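You operate a simulated robot arm through the tools that you are given. There is no shell and no other tool. Be economical: measure what you need, move in short steps, check, and stop when the job is done.

Carry out the task below with a simulated robot arm. There is one attempt and no reset: what you move stays moved.

JOB
Fetch the food pack from the street end of the trestle bench and set it on the blue tile.

It is judged by the outcome, as a careful person would: the job done as asked, and still so three seconds after it is handed in. It fails if anything else is knocked over, pushed out of place, dropped, spilled or broken.

ROBOT AND FRAMES
A 6-joint arm with a two-finger parallel gripper, fixed in place. Base frame: the origin is at the foot of the arm, x ahead of it, y to its left, z up; the work surface is at about z = 0. Units: cm, degrees, N and s.
With the tool pointing down near the work surface it reaches from about 14 to 58 cm from the base axis. Its first joint turns from -66.0 to 66.0 degrees. Payload 2.1 kg.
The tool frame sits at the grasp point between the pads (the TCP): z along the fingers, y along the line on which they close. The tips reach 3 cm beyond it. The gripper opens to 9.4 cm. The fingers are 2.8 cm wide and 1 cm thick; the gripper's body (5 by 9.6 cm) begins 5.5 cm behind the TCP.
Orientation is that of the tool frame in the base frame, as a unit quaternion [w, x, y, z]. With the fingers straight down and closing along the base's y, the tool's x points along the base's -x, its y along +y and its z along -z.

CONTROLS
- The arm moves only by the tool arm_command. Its argument "commands" is a list of rows, each an object (a shift or turn left out is 0, a gripper value left out holds the last) with "linear": the shift along the base's x, y, z in cm, a list of three; "spin": the turn about the base's z in degrees. In form: [{"linear": [tx, ty, tz], "spin": spin}, ...]. A call has 1 to 20 rows; each row is the pose to reach, as a shift and turn from the pose commanded when the call began. "claw" is the opening in per cent of the stroke, from 0 (shut) to 100 (fully open), set as the call begins (left out, the last holds). Rows are played at 5 a second. More than 5 cm and 8.6 degrees between two rows, or a gripper value outside its range, and nothing of the call is played. A pose out of reach is approached as far as the arm can. The call stops where the force on the tool passes 40 N (or 10 N more than at its start, if that is more) or the arm is blocked; 0.2 s more then pass. The fingers move at their own pace (about 7.2 cm/s each) and stop on an object; they squeeze with about 35 N. The grip force told is the motor's: it shows also when the fingers shut on nothing. Time passes only in rows, and 0.2 s behind the last, so rows that repeat a pose let the fingers close. The reply holds the time, the measured pose of the TCP, the force on the tool along the base axes, the opening and the grip force, in the units named above and with some noise.
- Cameras (640 x 400 px; columns grow to the right, rows downward): "scene" is fixed at [6.82, -39.13, 47.56]; the picture's right is [0.56, -0.83, 0.00], its down [-0.53, -0.36, -0.76] and it looks along [0.63, 0.43, -0.64] (base axes); focal length 310 px, centre (320, 200). "wrist" rides on the gripper at [-3.7, 0, -5.8] in the tool frame; the picture's right is [0.00, -1.00, 0.00], its down [0.97, 0.00, -0.24] and it looks along [0.24, 0.00, 0.97] (tool axes); focal length 218 px, centre (320, 200).
- grab_frame(camera): a new picture of that camera. No time passes.
- pixel_to_xyz(camera, pixels): for up to 12 pixels [column, row] of the newest picture of that camera ("zoom" is the newest enlarged one), the place [x, y, z] in the base frame of the surface seen there, good to about 0.2 cm. No time passes.
- zoom(camera, box): a new picture of the part [left, top, right, bottom] of that camera's present view, enlarged. No time passes.
- job_done(): hands the job in; it is judged then, once.

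Keep the steps short. Do not move on a guess: measure, check each grasp and each placing, and mend mistakes. In all there are 60 turns and 30 pictures (those below and enlarged ones count). Leave the gripper open and the arm clear of the work at the hand-in unless told otherwise, and finish with a single line.

The tools are called after "Call:" as name(argument=value, ...) on one line, values as JSON. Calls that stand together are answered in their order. arm_command: Moves the arm, as the interface text tells. Its arguments: {"type":"object","properties":{"commands":{"type":"array"},"claw":{"type":"number"}},"required":["commands"]} The other tools are called the same way: grab_frame (camera) takes a picture; pixel_to_xyz (camera, pixels) gives the place of the surface under pixels of a picture; zoom (camera, box) takes an enlarged picture of a part of a camera's view; job_done () hands the job in.

At the start:

```text
clock: 0.0
position: [19.5, -24.55, 31.41]
tcp_rot: [0.0, 0.0, 1.0, 0.0]
wrist_force: [0.3, 0.7, -0.6]
width: 9.43
grasp_force: 0.0
```

scene: 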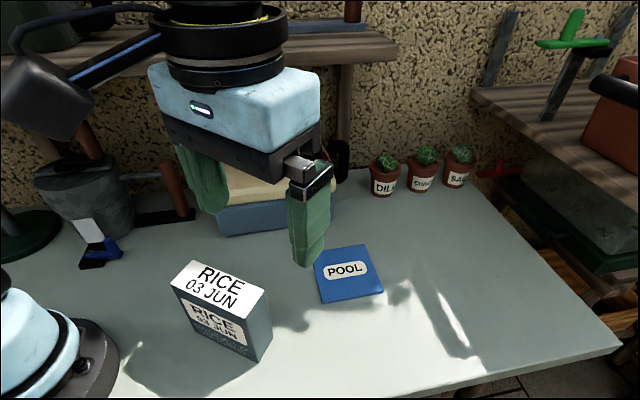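
wrist: 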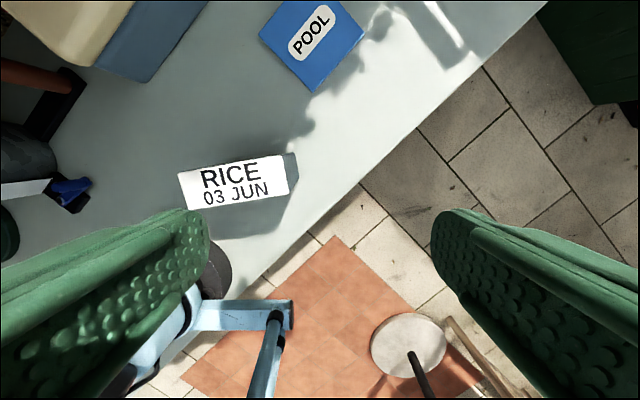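

I see a RICE pack near (220,305) and the blue tile at (348,272) in the scene view. A cream and blue object is partly hidden behind the gripper. I'll enlarge the view and measure the pack and tile.

Call:
zoom(camera="scene", box=[140, 140, 400, 370])

Call:
pixel_to_xyz(camera="scene", pixels=[[172, 284], [190, 262], [268, 291], [250, 317], [250, 357], [271, 330], [314, 252], [367, 245], [383, 291], [323, 303], [348, 268], [265, 222]])

Call:
pixel_to_xyz(camera="wrist", pixels=[[180, 175], [284, 156], [288, 193], [187, 210], [298, 178], [265, 37], [300, 8], [310, 90], [362, 38], [100, 30], [160, 60], [70, 190]])

```text
1.74 times, centred on (270, 255) of scene
```

zoom: 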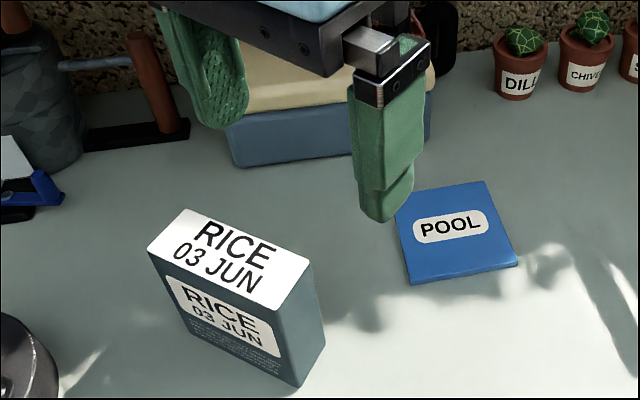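

```text
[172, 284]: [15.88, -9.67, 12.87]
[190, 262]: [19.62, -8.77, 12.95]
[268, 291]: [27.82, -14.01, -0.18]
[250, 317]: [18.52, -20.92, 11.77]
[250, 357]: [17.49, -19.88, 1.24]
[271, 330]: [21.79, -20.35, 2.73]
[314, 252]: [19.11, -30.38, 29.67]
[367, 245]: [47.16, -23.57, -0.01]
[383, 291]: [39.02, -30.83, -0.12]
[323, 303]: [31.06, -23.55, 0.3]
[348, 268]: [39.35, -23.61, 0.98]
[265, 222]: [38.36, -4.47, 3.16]
```

```text
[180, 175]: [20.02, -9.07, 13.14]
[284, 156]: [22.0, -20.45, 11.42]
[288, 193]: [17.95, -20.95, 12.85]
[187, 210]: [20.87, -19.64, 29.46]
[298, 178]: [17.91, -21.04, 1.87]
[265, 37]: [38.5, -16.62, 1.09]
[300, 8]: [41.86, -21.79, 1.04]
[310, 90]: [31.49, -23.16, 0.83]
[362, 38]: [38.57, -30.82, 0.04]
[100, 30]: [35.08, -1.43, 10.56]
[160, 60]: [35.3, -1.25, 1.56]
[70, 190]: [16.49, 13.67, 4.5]
```

The RICE pack stands on the table, about 13 cm high. The job says "street end of the trestle bench", so I need to know which bench that is. I'll enlarge the wooden benches at right and left to see if another pack is there.

Call:
zoom(camera="scene", box=[440, 0, 640, 200])

Call:
zoom(camera="scene", box=[0, 0, 200, 280])

Call:
pixel_to_xyz(camera="scene", pixels=[[500, 95], [560, 140], [620, 120], [570, 42], [600, 180], [380, 45], [340, 80], [60, 190], [100, 240], [40, 90], [590, 345], [495, 170]])

```text
2.00 times, centred on (540, 100) of scene
```

zoom: 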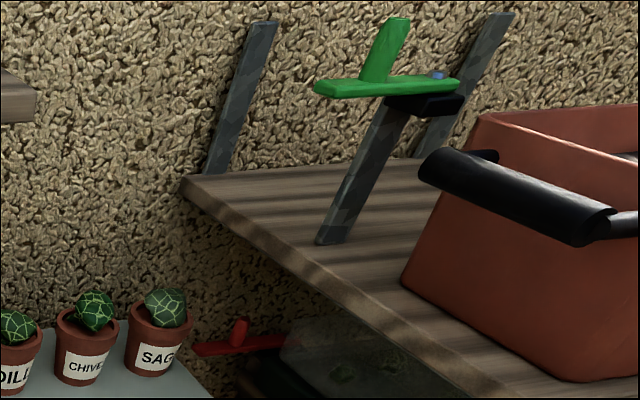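

```text
1.43 times, centred on (100, 140) of scene
```

zoom: 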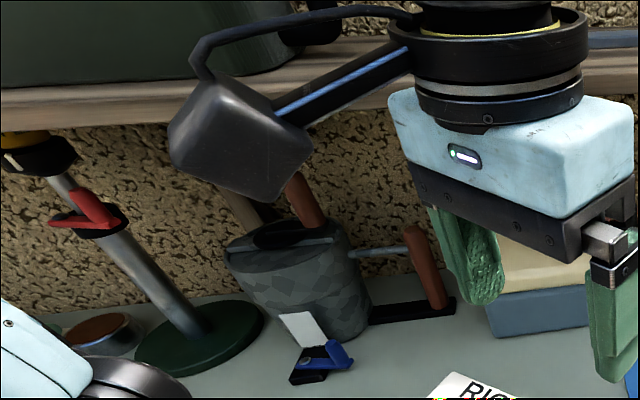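

```text
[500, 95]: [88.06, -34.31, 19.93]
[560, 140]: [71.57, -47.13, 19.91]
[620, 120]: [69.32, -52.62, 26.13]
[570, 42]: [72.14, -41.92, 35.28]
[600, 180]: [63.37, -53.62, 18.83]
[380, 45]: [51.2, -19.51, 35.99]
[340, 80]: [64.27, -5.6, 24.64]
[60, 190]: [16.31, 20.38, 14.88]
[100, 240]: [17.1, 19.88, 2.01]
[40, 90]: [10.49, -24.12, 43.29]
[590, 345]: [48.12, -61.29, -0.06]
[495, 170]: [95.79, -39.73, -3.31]
```

The only food pack I can find so far is the RICE. Before choosing it I'll look at the rest of the table, +y side, by raising the arm in free air and moving it to about y = -2.

Call:
arm_command(commands=[{"linear": [1, 4, 1]}, {"linear": [2, 8, 2]}, {"linear": [3, 12, 3]}, {"linear": [4, 16, 3]}, {"linear": [4, 20, 3]}, {"linear": [4, 22, 3]}, {"linear": [4, 22, 3]}])

Call:
grab_frame(camera="wrist")

Call:
grab_frame(camera="scene")

```text
clock: 1.6
position: [23.51, -2.55, 34.35]
tcp_rot: [0.0, 0.0, 1.0, 0.001]
wrist_force: [-0.2, 0.2, 0.3]
width: 9.37
grasp_force: 0.1
```

```text
24 pictures are left
```

wrist: 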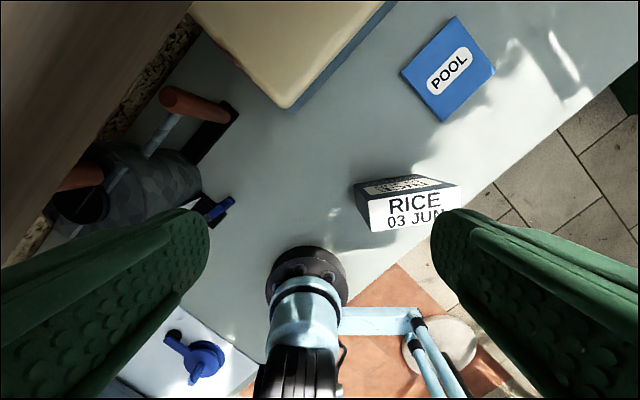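

```text
23 pictures are left
```

scene: 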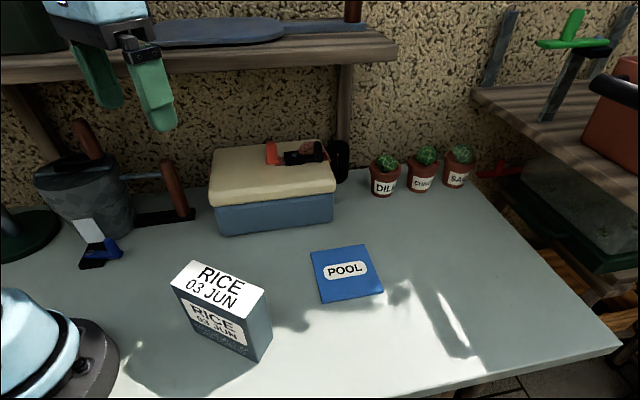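

The view is now clear. The only food pack is the RICE box, at the front end of the table. The cream and blue tub with a tool on its lid is not one. Next I'll measure the pack and tile exactly, with pixels just inside their edges.

Call:
zoom(camera="scene", box=[160, 230, 400, 370])

Call:
pixel_to_xyz(camera="scene", pixels=[[175, 284], [191, 264], [264, 291], [249, 315], [220, 290], [248, 353], [268, 330], [312, 254], [365, 247], [381, 290], [322, 301], [345, 285]])

Call:
pixel_to_xyz(camera="wrist", pixels=[[371, 202], [458, 190], [456, 212], [374, 229], [410, 208], [402, 72], [455, 18], [493, 70], [442, 120], [448, 90], [358, 187], [415, 177]])

```text
2.67 times, centred on (280, 300) of scene
```

zoom: 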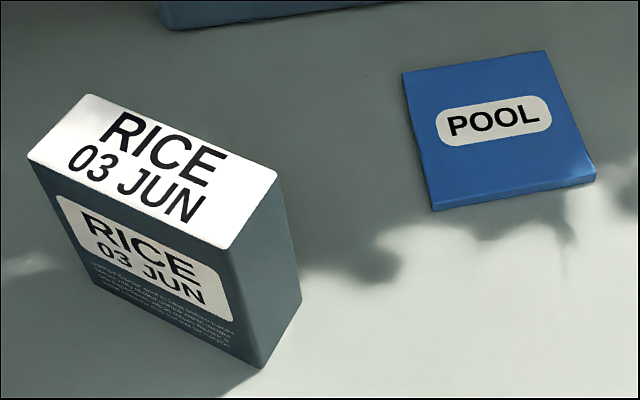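

```text
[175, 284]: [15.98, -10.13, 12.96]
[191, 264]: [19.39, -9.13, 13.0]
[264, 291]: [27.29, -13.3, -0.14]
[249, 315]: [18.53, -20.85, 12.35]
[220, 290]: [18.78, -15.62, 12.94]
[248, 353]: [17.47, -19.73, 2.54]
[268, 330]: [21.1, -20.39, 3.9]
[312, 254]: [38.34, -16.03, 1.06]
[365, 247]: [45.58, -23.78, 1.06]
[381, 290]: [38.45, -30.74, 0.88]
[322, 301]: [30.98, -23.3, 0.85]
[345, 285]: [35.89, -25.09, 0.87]
```

```text
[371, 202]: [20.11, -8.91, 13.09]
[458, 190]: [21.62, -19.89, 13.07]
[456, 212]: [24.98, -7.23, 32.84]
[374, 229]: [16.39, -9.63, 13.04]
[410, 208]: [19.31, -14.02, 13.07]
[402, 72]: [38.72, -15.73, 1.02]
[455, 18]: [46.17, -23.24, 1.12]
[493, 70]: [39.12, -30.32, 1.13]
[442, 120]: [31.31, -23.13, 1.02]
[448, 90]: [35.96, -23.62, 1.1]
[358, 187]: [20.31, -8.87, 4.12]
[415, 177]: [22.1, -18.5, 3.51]
```

Measured:
- **Pack:** centre about (18.85, -14.9), top at z = 13.0, about 4.1 by 11.3 cm, long axis about 9° off -y.
- **Tile:** centre about (38.6, -23.3), top at z = 1.0, diagonals along x and y.

I'll turn the gripper by -81° so it closes across the thin side, and stop above the pack at z = 25.

Call:
arm_command(claw=100, commands=[{"linear": [-0.5, -1.2, 0], "spin": -8.1}, {"linear": [-1, -2.5, 0], "spin": -16.2}, {"linear": [-1.4, -3.7, 0], "spin": -24.3}, {"linear": [-1.9, -5, 0], "spin": -32.4}, {"linear": [-2.3, -6.2, 0], "spin": -40.5}, {"linear": [-2.8, -7.4, 0], "spin": -48.6}, {"linear": [-3.3, -8.7, -1], "spin": -56.7}, {"linear": [-3.7, -9.9, -3], "spin": -64.8}, {"linear": [-4.2, -11.1, -6], "spin": -72.9}, {"linear": [-4.66, -12.35, -9.35], "spin": -81}, {"linear": [-4.66, -12.35, -9.35], "spin": -81}])

Call:
grab_frame(camera="wrist")

```text
clock: 4.0
position: [18.81, -14.78, 25.0]
tcp_rot: [0.0, 0.65, 0.76, 0.0]
wrist_force: [0.2, 0.1, 0.6]
width: 9.4
grasp_force: 0.1
```

```text
21 pictures are left
```

wrist: 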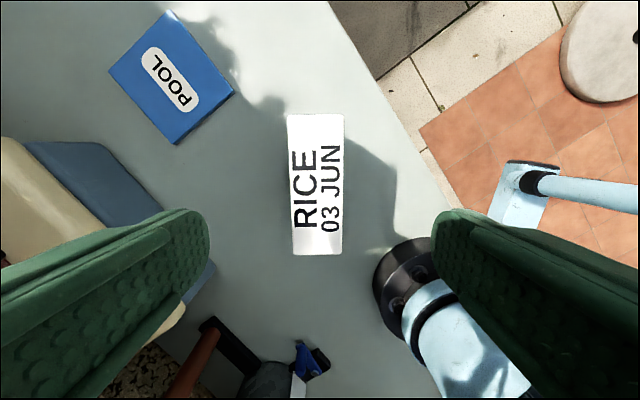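

The pack is straight and central between the fingers (columns 288–343, centre about 317). I'll go straight down to z = 9.5 with the gripper open.

Call:
arm_command(commands=[{"linear": [0, 0, -4]}, {"linear": [0, 0, -7]}, {"linear": [0, 0, -9]}, {"linear": [0, 0, -11]}, {"linear": [0, 0, -13]}, {"linear": [0, 0, -14.5]}, {"linear": [0, 0, -15.5]}, {"linear": [0, 0, -15.5]}])

Call:
grab_frame(camera="scene")

```text
clock: 5.8
position: [18.92, -14.95, 9.55]
tcp_rot: [0.0, 0.65, 0.76, 0.0]
wrist_force: [0.6, -0.4, -0.8]
width: 9.42
grasp_force: 0.0
```

```text
20 pictures are left
```

scene: 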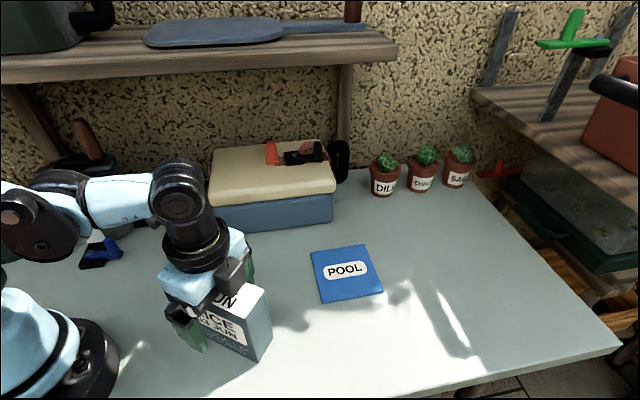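

The fingers straddle the pack with no contact force. Now I'll close the gripper and hold still.

Call:
arm_command(claw=0, commands=[{"linear": [0, 0, 0]}, {"linear": [0, 0, 0]}, {"linear": [0, 0, 0]}, {"linear": [0, 0, 0]}, {"linear": [0, 0, 0]}])

```text
clock: 7.0
position: [18.98, -14.81, 9.52]
tcp_rot: [0.0, 0.649, 0.76, -0.001]
wrist_force: [1.7, 0.2, -0.6]
width: 4.91
grasp_force: 34.8
```

The fingers stopped at 4.91 cm with a grip force of 34.8 N, so the pack is held. I'll lift it 3 cm and check.

Call:
arm_command(commands=[{"linear": [0, 0, 0.7]}, {"linear": [0, 0, 1.5]}, {"linear": [0, 0, 3]}, {"linear": [0, 0, 3]}, {"linear": [0, 0, 3]}])

Call:
zoom(camera="scene", box=[100, 180, 400, 400])

Call:
grab_frame(camera="wrist")

```text
clock: 8.2
position: [18.89, -14.82, 12.4]
tcp_rot: [0.0, 0.649, 0.76, 0.001]
wrist_force: [0.2, -0.3, 0.2]
width: 4.92
grasp_force: 35.0
```

```text
1.82 times, centred on (250, 290) of scene
```

zoom: 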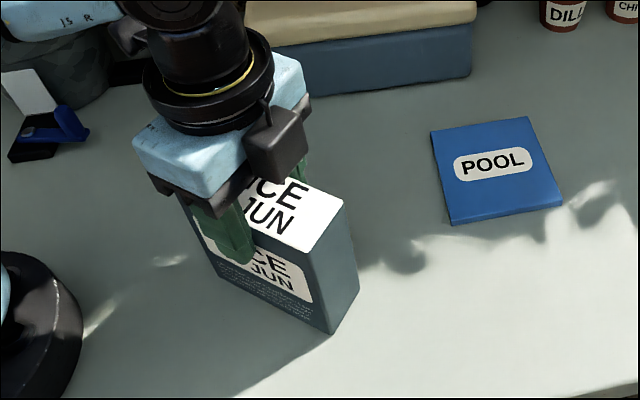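

```text
18 pictures are left
```

wrist: 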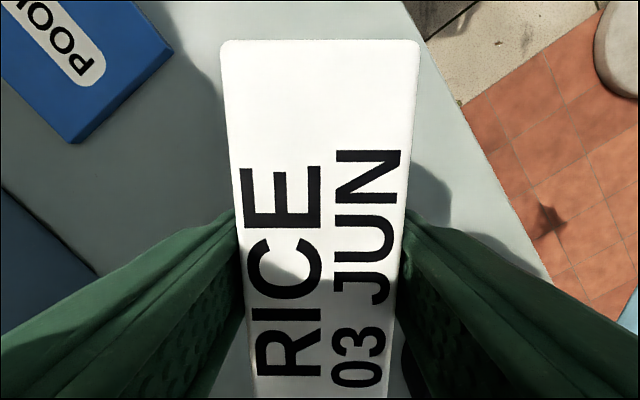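

The pack seems to have risen with the gripper. I'll check its top height and the positions of its lower edges.

Call:
pixel_to_xyz(camera="zoom", pixels=[[290, 235], [300, 200], [338, 205], [325, 325], [354, 285], [335, 260]])

Call:
pixel_to_xyz(camera="wrist", pixels=[[226, 46], [415, 46], [320, 44], [320, 120], [238, 180], [403, 180], [250, 390], [400, 390], [320, 385]])

```text
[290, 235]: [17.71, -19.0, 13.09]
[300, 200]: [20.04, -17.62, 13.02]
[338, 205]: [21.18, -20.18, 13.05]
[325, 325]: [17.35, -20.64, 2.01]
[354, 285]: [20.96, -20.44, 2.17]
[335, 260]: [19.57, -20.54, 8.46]
```

```text
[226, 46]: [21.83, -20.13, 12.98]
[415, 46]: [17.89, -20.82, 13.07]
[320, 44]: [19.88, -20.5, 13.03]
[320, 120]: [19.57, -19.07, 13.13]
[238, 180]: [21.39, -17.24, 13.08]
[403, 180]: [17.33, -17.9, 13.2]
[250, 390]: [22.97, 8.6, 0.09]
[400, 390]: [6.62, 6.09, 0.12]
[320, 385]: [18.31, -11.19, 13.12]
```

The pack did not rise. Its top is still at z = 13.0, and the force on the tool is near zero. The fingers stopped at 4.92 cm while the pack measures about 4.1 cm. I'll look closely at the pads before doing anything else.

Call:
zoom(camera="wrist", box=[200, 160, 440, 400])

Call:
zoom(camera="scene", box=[160, 220, 290, 340])

```text
1.67 times, centred on (320, 280) of wrist
```

zoom: 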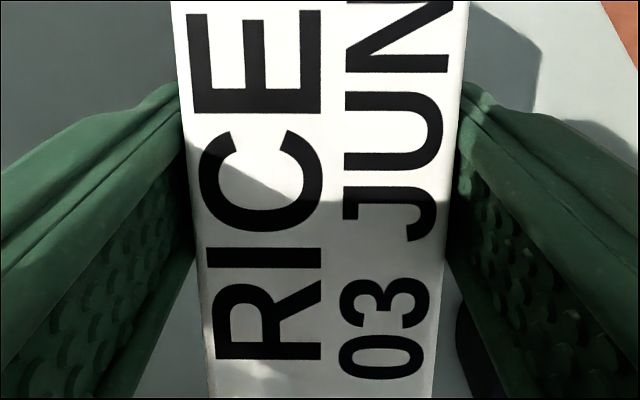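

```text
3.33 times, centred on (225, 280) of scene
```

zoom: 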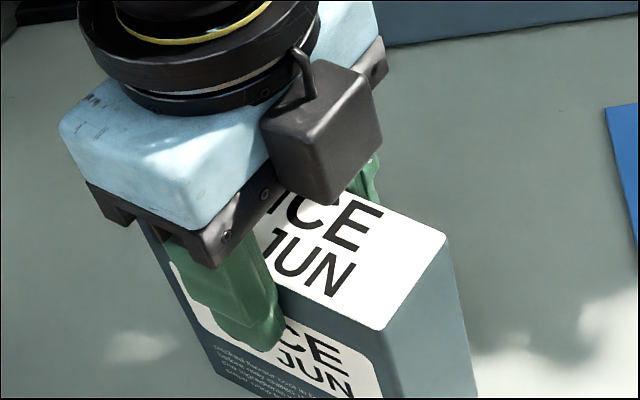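

I can't tell from the pictures whether the pads touch the pack. As a test, I'll open the gripper, rise well clear of the pack, and close on nothing to see how far the fingers shut.

Call:
arm_command(claw=100, commands=[{"linear": [0, 0, 0]}, {"linear": [0, 0, 0]}, {"linear": [0, 0, 0]}, {"linear": [0, 0, 0]}, {"linear": [0, 0, 2]}, {"linear": [0, 0, 5]}, {"linear": [0, 0, 9]}, {"linear": [0, 0, 9]}])

Call:
arm_command(claw=0, commands=[{"linear": [0, 0, 0]}, {"linear": [0, 0, 0]}, {"linear": [0, 0, 0]}, {"linear": [0, 0, 0]}, {"linear": [0, 0, 0]}, {"linear": [0, 0, 0]}])

Call:
grab_frame(camera="wrist")

```text
clock: 10.0
position: [18.84, -14.9, 21.64]
tcp_rot: [0.001, 0.649, 0.76, 0.0]
wrist_force: [0.2, 0.9, -0.4]
width: 9.42
grasp_force: 0.1
```

```text
clock: 11.4
position: [18.74, -14.92, 21.58]
tcp_rot: [0.0, 0.65, 0.76, 0.0]
wrist_force: [1.2, -0.2, -0.5]
width: 0.0
grasp_force: 33.1
```

```text
15 pictures are left
```

wrist: 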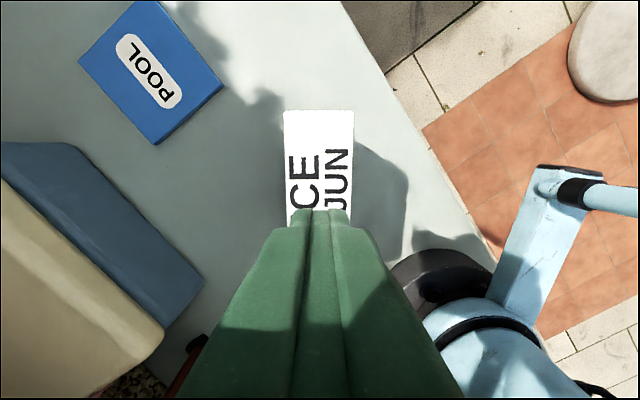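

The gripper shuts fully on nothing, so the 4.9 cm stop really was the pack; its rounded top edges made it look thinner. The pads therefore slipped up its sides. I'll open, go down again to a deeper grip at z = 8.3 (palm still clear at 13.8), close, and lift slowly while watching the force.

Call:
arm_command(claw=100, commands=[{"linear": [0, 0, 0]}, {"linear": [0, 0, 0]}, {"linear": [0, 0, 0]}, {"linear": [0, 0, 0]}, {"linear": [0.1, 0, -3]}, {"linear": [0.1, 0, -6]}, {"linear": [0.1, 0, -9]}, {"linear": [0.1, 0, -11]}, {"linear": [0.1, 0, -12.5]}, {"linear": [0.1, 0, -13.2]}, {"linear": [0.1, 0, -13.2]}])

Call:
arm_command(claw=0, commands=[{"linear": [0, 0, 0]}, {"linear": [0, 0, 0]}, {"linear": [0, 0, 0]}, {"linear": [0, 0, 0]}, {"linear": [0, 0, 0]}])

Call:
arm_command(commands=[{"linear": [0, 0, 0.3]}])

Call:
arm_command(commands=[{"linear": [0, 0, 0.3]}])

Call:
zoom(camera="scene", box=[100, 180, 400, 400])

```text
clock: 13.8
position: [18.95, -14.91, 8.35]
tcp_rot: [0.0, 0.649, 0.76, 0.001]
wrist_force: [0.2, 0.3, 0.2]
width: 9.39
grasp_force: 0.1
```

```text
clock: 15.0
position: [18.94, -14.9, 8.46]
tcp_rot: [0.0, 0.65, 0.76, 0.0]
wrist_force: [0.9, 0.8, -1.0]
width: 4.93
grasp_force: 34.5
```

```text
clock: 15.4
position: [18.99, -14.96, 8.65]
tcp_rot: [-0.001, 0.649, 0.761, 0.0]
wrist_force: [0.4, 0.0, -3.6]
width: 4.92
grasp_force: 34.9
```

```text
clock: 15.8
position: [18.97, -14.89, 9.21]
tcp_rot: [0.0, 0.649, 0.76, -0.001]
wrist_force: [-0.8, -1.0, -4.1]
width: 4.93
grasp_force: 35.0
```

```text
1.82 times, centred on (250, 290) of scene
```

zoom: 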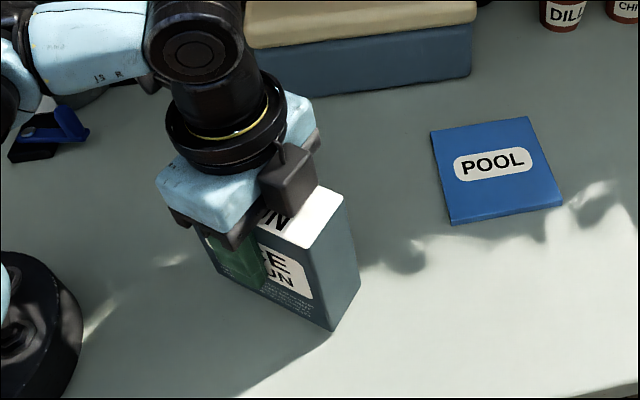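

The tool now feels about -4 N, either the pack's weight or rubbing. I'll check the height of the pack's top to see which.

Call:
pixel_to_xyz(camera="zoom", pixels=[[310, 215], [325, 205], [318, 230], [325, 325], [333, 330], [345, 270]])

```text
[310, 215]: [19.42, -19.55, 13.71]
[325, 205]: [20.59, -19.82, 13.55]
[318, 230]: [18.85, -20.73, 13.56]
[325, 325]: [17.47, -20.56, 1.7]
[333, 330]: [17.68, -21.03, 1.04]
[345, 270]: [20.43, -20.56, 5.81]
```

The top rose to about 13.6, so the pack is lifted by 0.6 cm this time and weighs about 4 N. I'll hold still for a second, then check whether it creeps down.

Call:
arm_command(commands=[{"linear": [0, 0, 0]}, {"linear": [0, 0, 0]}, {"linear": [0, 0, 0]}, {"linear": [0, 0, 0]}, {"linear": [0, 0, 0]}])

Call:
grab_frame(camera="scene")

Call:
pixel_to_xyz(camera="scene", pixels=[[246, 298], [252, 294], [250, 305], [252, 355], [260, 315]])

```text
clock: 17.0
position: [19.02, -14.97, 9.01]
tcp_rot: [0.001, 0.649, 0.761, 0.0]
wrist_force: [0.1, 0.3, -4.1]
width: 4.94
grasp_force: 35.6
```

```text
13 pictures are left
```

scene: 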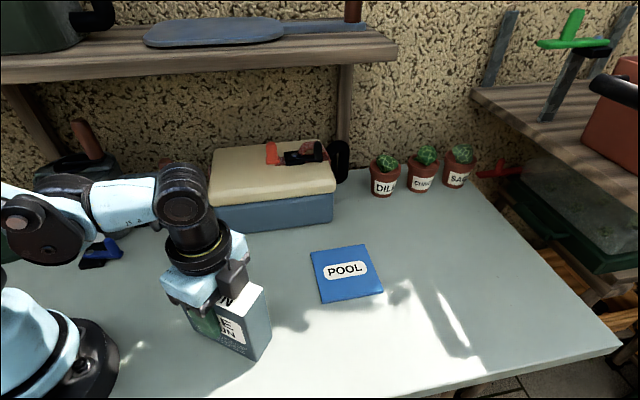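

```text
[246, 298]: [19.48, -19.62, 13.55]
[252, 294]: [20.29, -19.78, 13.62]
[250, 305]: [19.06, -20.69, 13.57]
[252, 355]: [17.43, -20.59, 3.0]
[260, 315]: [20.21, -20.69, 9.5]
```

The pack holds steady at 13.6 and does not creep, so the first failure came from lifting too fast. I'll raise it slowly, 0.2 cm a row, by another 2.4 cm.

Call:
arm_command(commands=[{"linear": [0, 0, 0.2]}, {"linear": [0, 0, 0.4]}, {"linear": [0, 0, 0.6]}, {"linear": [0, 0, 0.8]}, {"linear": [0, 0, 1.0]}, {"linear": [0, 0, 1.2]}, {"linear": [0, 0, 1.4]}, {"linear": [0, 0, 1.6]}, {"linear": [0, 0, 1.8]}, {"linear": [0, 0, 2.0]}, {"linear": [0, 0, 2.2]}, {"linear": [0, 0, 2.4]}, {"linear": [0, 0, 2.4]}])

Call:
zoom(camera="scene", box=[100, 180, 400, 400])

Call:
pixel_to_xyz(camera="zoom", pixels=[[310, 200], [325, 190], [318, 210], [328, 320], [333, 300], [345, 250]])

```text
clock: 19.8
position: [18.88, -14.99, 11.32]
tcp_rot: [0.0, 0.65, 0.76, -0.001]
wrist_force: [0.2, 0.0, -3.3]
width: 4.92
grasp_force: 35.3
```

```text
1.82 times, centred on (250, 290) of scene
```

zoom: 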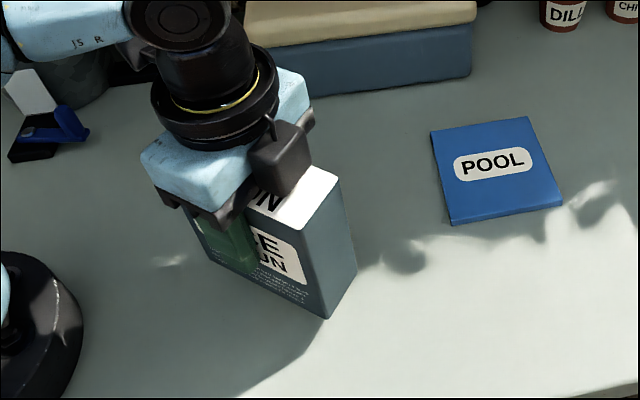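

```text
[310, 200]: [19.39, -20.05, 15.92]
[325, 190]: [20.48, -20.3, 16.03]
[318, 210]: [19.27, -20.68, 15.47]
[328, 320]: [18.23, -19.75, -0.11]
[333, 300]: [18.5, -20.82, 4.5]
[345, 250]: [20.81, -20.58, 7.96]
```

The top is at 15.95, so the bottom is near z = 2.9 and well above the tile's 1.0. I'll carry it slowly and level toward the tile, first half.

Call:
arm_command(commands=[{"linear": [0.2, -0.08, 0]}, {"linear": [0.5, -0.21, 0], "spin": -0.2}, {"linear": [1.0, -0.42, 0], "spin": -0.4}, {"linear": [1.5, -0.64, 0], "spin": -0.6}, {"linear": [2.0, -0.85, 0], "spin": -0.8}, {"linear": [2.5, -1.06, 0], "spin": -1}, {"linear": [3.0, -1.27, 0], "spin": -1.2}, {"linear": [3.5, -1.48, 0], "spin": -1.4}, {"linear": [4.0, -1.7, 0], "spin": -1.6}, {"linear": [4.5, -1.91, 0], "spin": -1.8}, {"linear": [5.0, -2.12, 0], "spin": -2}, {"linear": [5.5, -2.33, 0], "spin": -2.2}, {"linear": [6.0, -2.54, 0], "spin": -2.4}, {"linear": [6.5, -2.75, 0], "spin": -2.6}, {"linear": [7.0, -2.97, 0], "spin": -2.8}, {"linear": [7.5, -3.18, 0], "spin": -3}, {"linear": [8.0, -3.39, 0], "spin": -3.2}, {"linear": [8.5, -3.6, 0], "spin": -3.4}, {"linear": [8.8, -3.73, 0], "spin": -3.6}, {"linear": [9.0, -3.81, 0], "spin": -3.8}])

Call:
grab_frame(camera="scene")

```text
clock: 24.0
position: [27.93, -18.78, 11.31]
tcp_rot: [0.0, 0.674, 0.739, 0.0]
wrist_force: [-0.7, 0.7, -2.9]
width: 4.93
grasp_force: 35.2
```

```text
11 pictures are left
```

scene: 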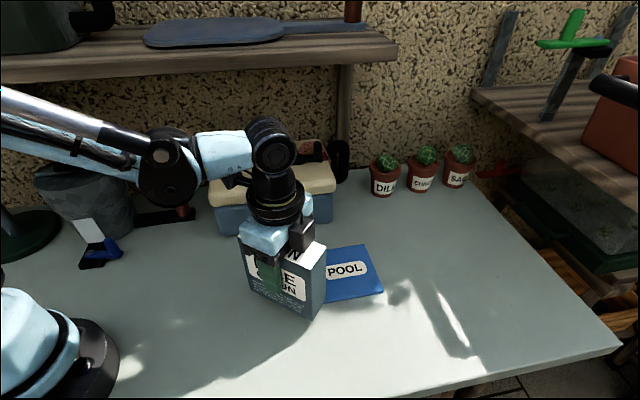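

The pack is still held and upright. I'll check its height and then finish the carry.

Call:
pixel_to_xyz(camera="scene", pixels=[[310, 255], [318, 250], [307, 314], [300, 262]])

Call:
arm_command(commands=[{"linear": [0.2, -0.08, 0.2]}, {"linear": [0.6, -0.25, 0.2], "spin": -0.2}, {"linear": [1.2, -0.5, 0.2], "spin": -0.5}, {"linear": [1.8, -0.76, 0.2], "spin": -0.8}, {"linear": [2.4, -1.0, 0.2], "spin": -1}, {"linear": [3.0, -1.26, 0.2], "spin": -1.2}, {"linear": [3.6, -1.5, 0.2], "spin": -1.4}, {"linear": [4.2, -1.76, 0.2], "spin": -1.6}, {"linear": [4.8, -2.0, 0.2], "spin": -1.9}, {"linear": [5.4, -2.27, 0.2], "spin": -2.1}, {"linear": [6.0, -2.5, 0.2], "spin": -2.4}, {"linear": [6.6, -2.77, 0.2], "spin": -2.6}, {"linear": [7.2, -3.0, 0.2], "spin": -2.8}, {"linear": [7.8, -3.28, 0.2], "spin": -3.1}, {"linear": [8.4, -3.53, 0.2], "spin": -3.3}, {"linear": [9.0, -3.78, 0.2], "spin": -3.6}, {"linear": [9.6, -4.0, 0.2], "spin": -3.8}, {"linear": [10.2, -4.3, 0.2], "spin": -4}, {"linear": [10.5, -4.4, 0.2], "spin": -4.2}, {"linear": [10.7, -4.5, 0.2], "spin": -4.2}])

Call:
zoom(camera="scene", box=[240, 140, 460, 330])

Call:
grab_frame(camera="wrist")

```text
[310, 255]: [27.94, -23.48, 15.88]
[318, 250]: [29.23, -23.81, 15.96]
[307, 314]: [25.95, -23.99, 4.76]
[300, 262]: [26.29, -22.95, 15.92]
```

```text
clock: 28.2
position: [38.63, -23.27, 11.48]
tcp_rot: [0.0, 0.701, 0.714, 0.0]
wrist_force: [-0.4, 0.1, -4.0]
width: 4.94
grasp_force: 35.1
```

```text
2.11 times, centred on (350, 235) of scene
```

zoom: 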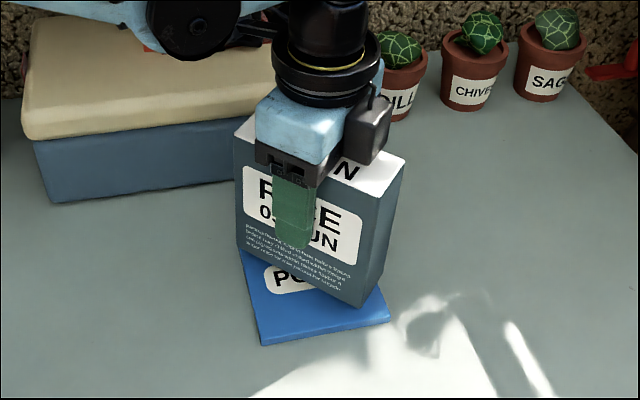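

```text
9 pictures are left
```

wrist: 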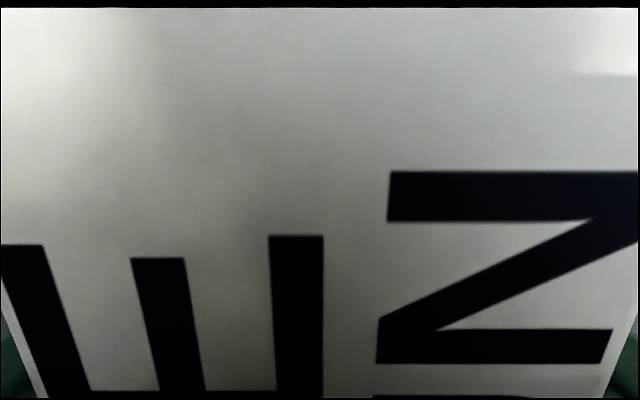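

The pack is over the tile. I'll check its corners before lowering.

Call:
pixel_to_xyz(camera="zoom", pixels=[[395, 165], [360, 188], [245, 130], [242, 235], [358, 297], [385, 250], [240, 160], [380, 270]])

```text
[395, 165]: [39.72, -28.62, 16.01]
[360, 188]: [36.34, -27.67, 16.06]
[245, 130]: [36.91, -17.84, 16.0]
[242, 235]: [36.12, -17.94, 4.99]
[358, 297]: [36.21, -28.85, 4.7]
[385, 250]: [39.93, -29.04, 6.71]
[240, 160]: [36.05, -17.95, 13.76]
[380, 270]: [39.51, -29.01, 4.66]
```

The front face lies along x = 36.15 and the pack is centred at about (38.6, -23.3), square and level with its bottom near 3.0. I'll lower it slowly by 1.8 cm.

Call:
arm_command(commands=[{"linear": [0, 0, -0.15]}, {"linear": [0, 0, -0.35]}, {"linear": [0, 0, -0.55]}, {"linear": [0, 0, -0.75]}, {"linear": [0, 0, -0.95]}, {"linear": [0, 0, -1.15]}, {"linear": [0, 0, -1.35]}, {"linear": [0, 0, -1.5]}, {"linear": [0, 0, -1.65]}, {"linear": [0, 0, -1.8]}, {"linear": [0, 0, -1.8]}])

Call:
arm_command(commands=[{"linear": [0, 0, -0.1]}, {"linear": [0, 0, -0.1]}])

Call:
arm_command(commands=[{"linear": [0, 0, -0.1]}, {"linear": [0, 0, -0.1]}])

```text
clock: 30.6
position: [38.5, -23.34, 9.82]
tcp_rot: [0.0, 0.701, 0.713, 0.0]
wrist_force: [-0.1, 0.0, -3.8]
width: 4.93
grasp_force: 35.4
```

```text
clock: 31.2
position: [38.68, -23.22, 9.66]
tcp_rot: [0.0, 0.701, 0.713, -0.001]
wrist_force: [0.1, -0.2, -4.3]
width: 4.92
grasp_force: 35.0
```

```text
clock: 31.8
position: [38.61, -23.17, 9.59]
tcp_rot: [-0.001, 0.701, 0.713, -0.001]
wrist_force: [0.4, 0.2, -5.1]
width: 4.92
grasp_force: 35.1
```

The force is still about -4 N, so the pack hasn't touched yet. I'll lower in small steps until the weight comes off the tool.

Call:
arm_command(commands=[{"linear": [0, 0, -0.1]}, {"linear": [0, 0, -0.1]}])

Call:
arm_command(commands=[{"linear": [0, 0, -0.1]}, {"linear": [0, 0, -0.1]}])

Call:
zoom(camera="scene", box=[240, 140, 460, 330])

Call:
pixel_to_xyz(camera="zoom", pixels=[[390, 178], [365, 195], [360, 300], [355, 308], [380, 270]])

```text
clock: 32.4
position: [38.62, -23.29, 9.49]
tcp_rot: [0.0, 0.701, 0.713, 0.0]
wrist_force: [-0.1, -0.7, -4.5]
width: 4.92
grasp_force: 35.0
```

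```text
clock: 33.0
position: [38.68, -23.15, 9.44]
tcp_rot: [0.0, 0.701, 0.713, 0.0]
wrist_force: [-0.3, 0.4, 21.0]
width: 4.94
grasp_force: 35.4
```

```text
2.11 times, centred on (350, 235) of scene
```

zoom: 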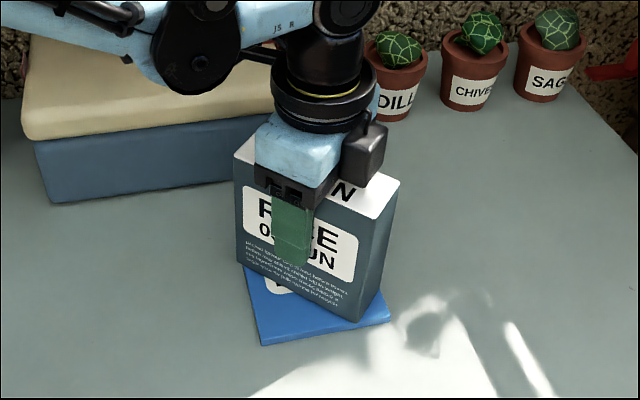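

```text
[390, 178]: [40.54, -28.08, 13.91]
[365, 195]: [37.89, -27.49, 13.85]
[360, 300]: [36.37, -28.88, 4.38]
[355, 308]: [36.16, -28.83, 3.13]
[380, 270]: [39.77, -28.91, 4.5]
```

The force turned to +21 N and the pack's top is at 13.9, so it is resting on the tile. I'll ease up slightly, open the gripper and hold.

Call:
arm_command(commands=[{"linear": [0, 0, 0.07]}, {"linear": [0, 0, 0.07]}])

Call:
arm_command(claw=100, commands=[{"linear": [0, 0, 0]}, {"linear": [0, 0, 0]}, {"linear": [0, 0, 0]}, {"linear": [0, 0, 0]}, {"linear": [0, 0, 0]}])

Call:
zoom(camera="scene", box=[240, 140, 460, 330])

```text
clock: 33.6
position: [38.6, -23.22, 9.29]
tcp_rot: [0.0, 0.701, 0.713, 0.0]
wrist_force: [-2.6, 2.9, 6.9]
width: 4.93
grasp_force: 34.7
```

```text
clock: 34.8
position: [38.59, -23.23, 9.35]
tcp_rot: [0.0, 0.702, 0.713, 0.0]
wrist_force: [0.3, -0.2, -0.7]
width: 9.41
grasp_force: 0.1
```

```text
2.11 times, centred on (350, 235) of scene
```

zoom: 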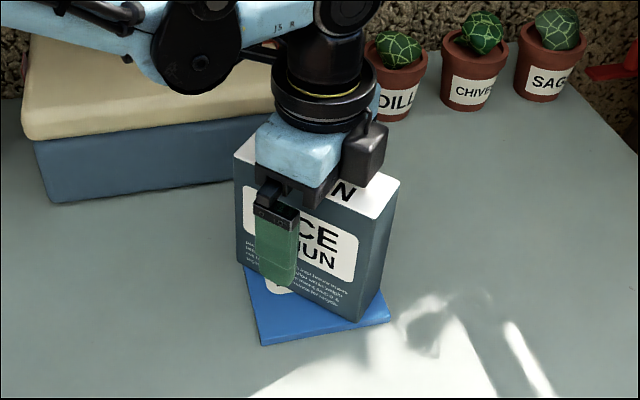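

The pack stands free, with the fingers open on both sides of it. I'll rise straight up past its top, then draw back toward the base.

Call:
arm_command(commands=[{"linear": [0, 0, 1]}, {"linear": [0, 0, 2.5]}, {"linear": [0, 0, 4.5]}, {"linear": [0, 0, 7]}, {"linear": [0, 0, 9.5]}, {"linear": [0, 0, 11]}, {"linear": [-3, 2, 12.5]}, {"linear": [-6, 3, 14]}, {"linear": [-9.5, 4, 15]}, {"linear": [-13, 5, 16]}, {"linear": [-16, 5, 17]}, {"linear": [-16, 5, 17]}])

Call:
grab_frame(camera="scene")

Call:
grab_frame(camera="wrist")

```text
clock: 37.4
position: [22.6, -18.2, 26.24]
tcp_rot: [-0.001, 0.701, 0.714, -0.001]
wrist_force: [0.1, 0.6, 0.1]
width: 9.4
grasp_force: 0.0
```

```text
6 pictures are left
```

scene: 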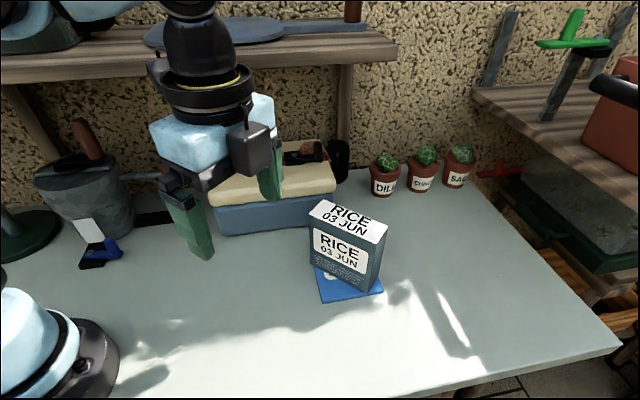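

```text
5 pictures are left
```

wrist: 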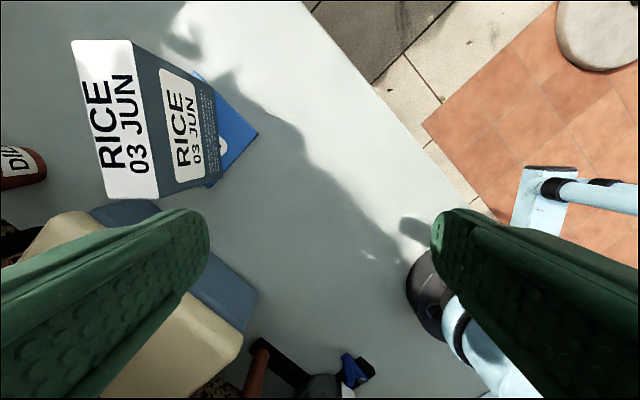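

The RICE pack stands upright on the blue tile. The tile's front corners are still at (323,303) and (382,291), and the pots, tub and other things are where they were. The gripper is open and clear, so I'll hand in.

Call:
job_done()

```text
The job is handed in.
```

The RICE pack is standing upright on the blue tile and nothing else was moved; I took it because it was the only food pack in view, though nothing in the pictures showed which end is the street end.
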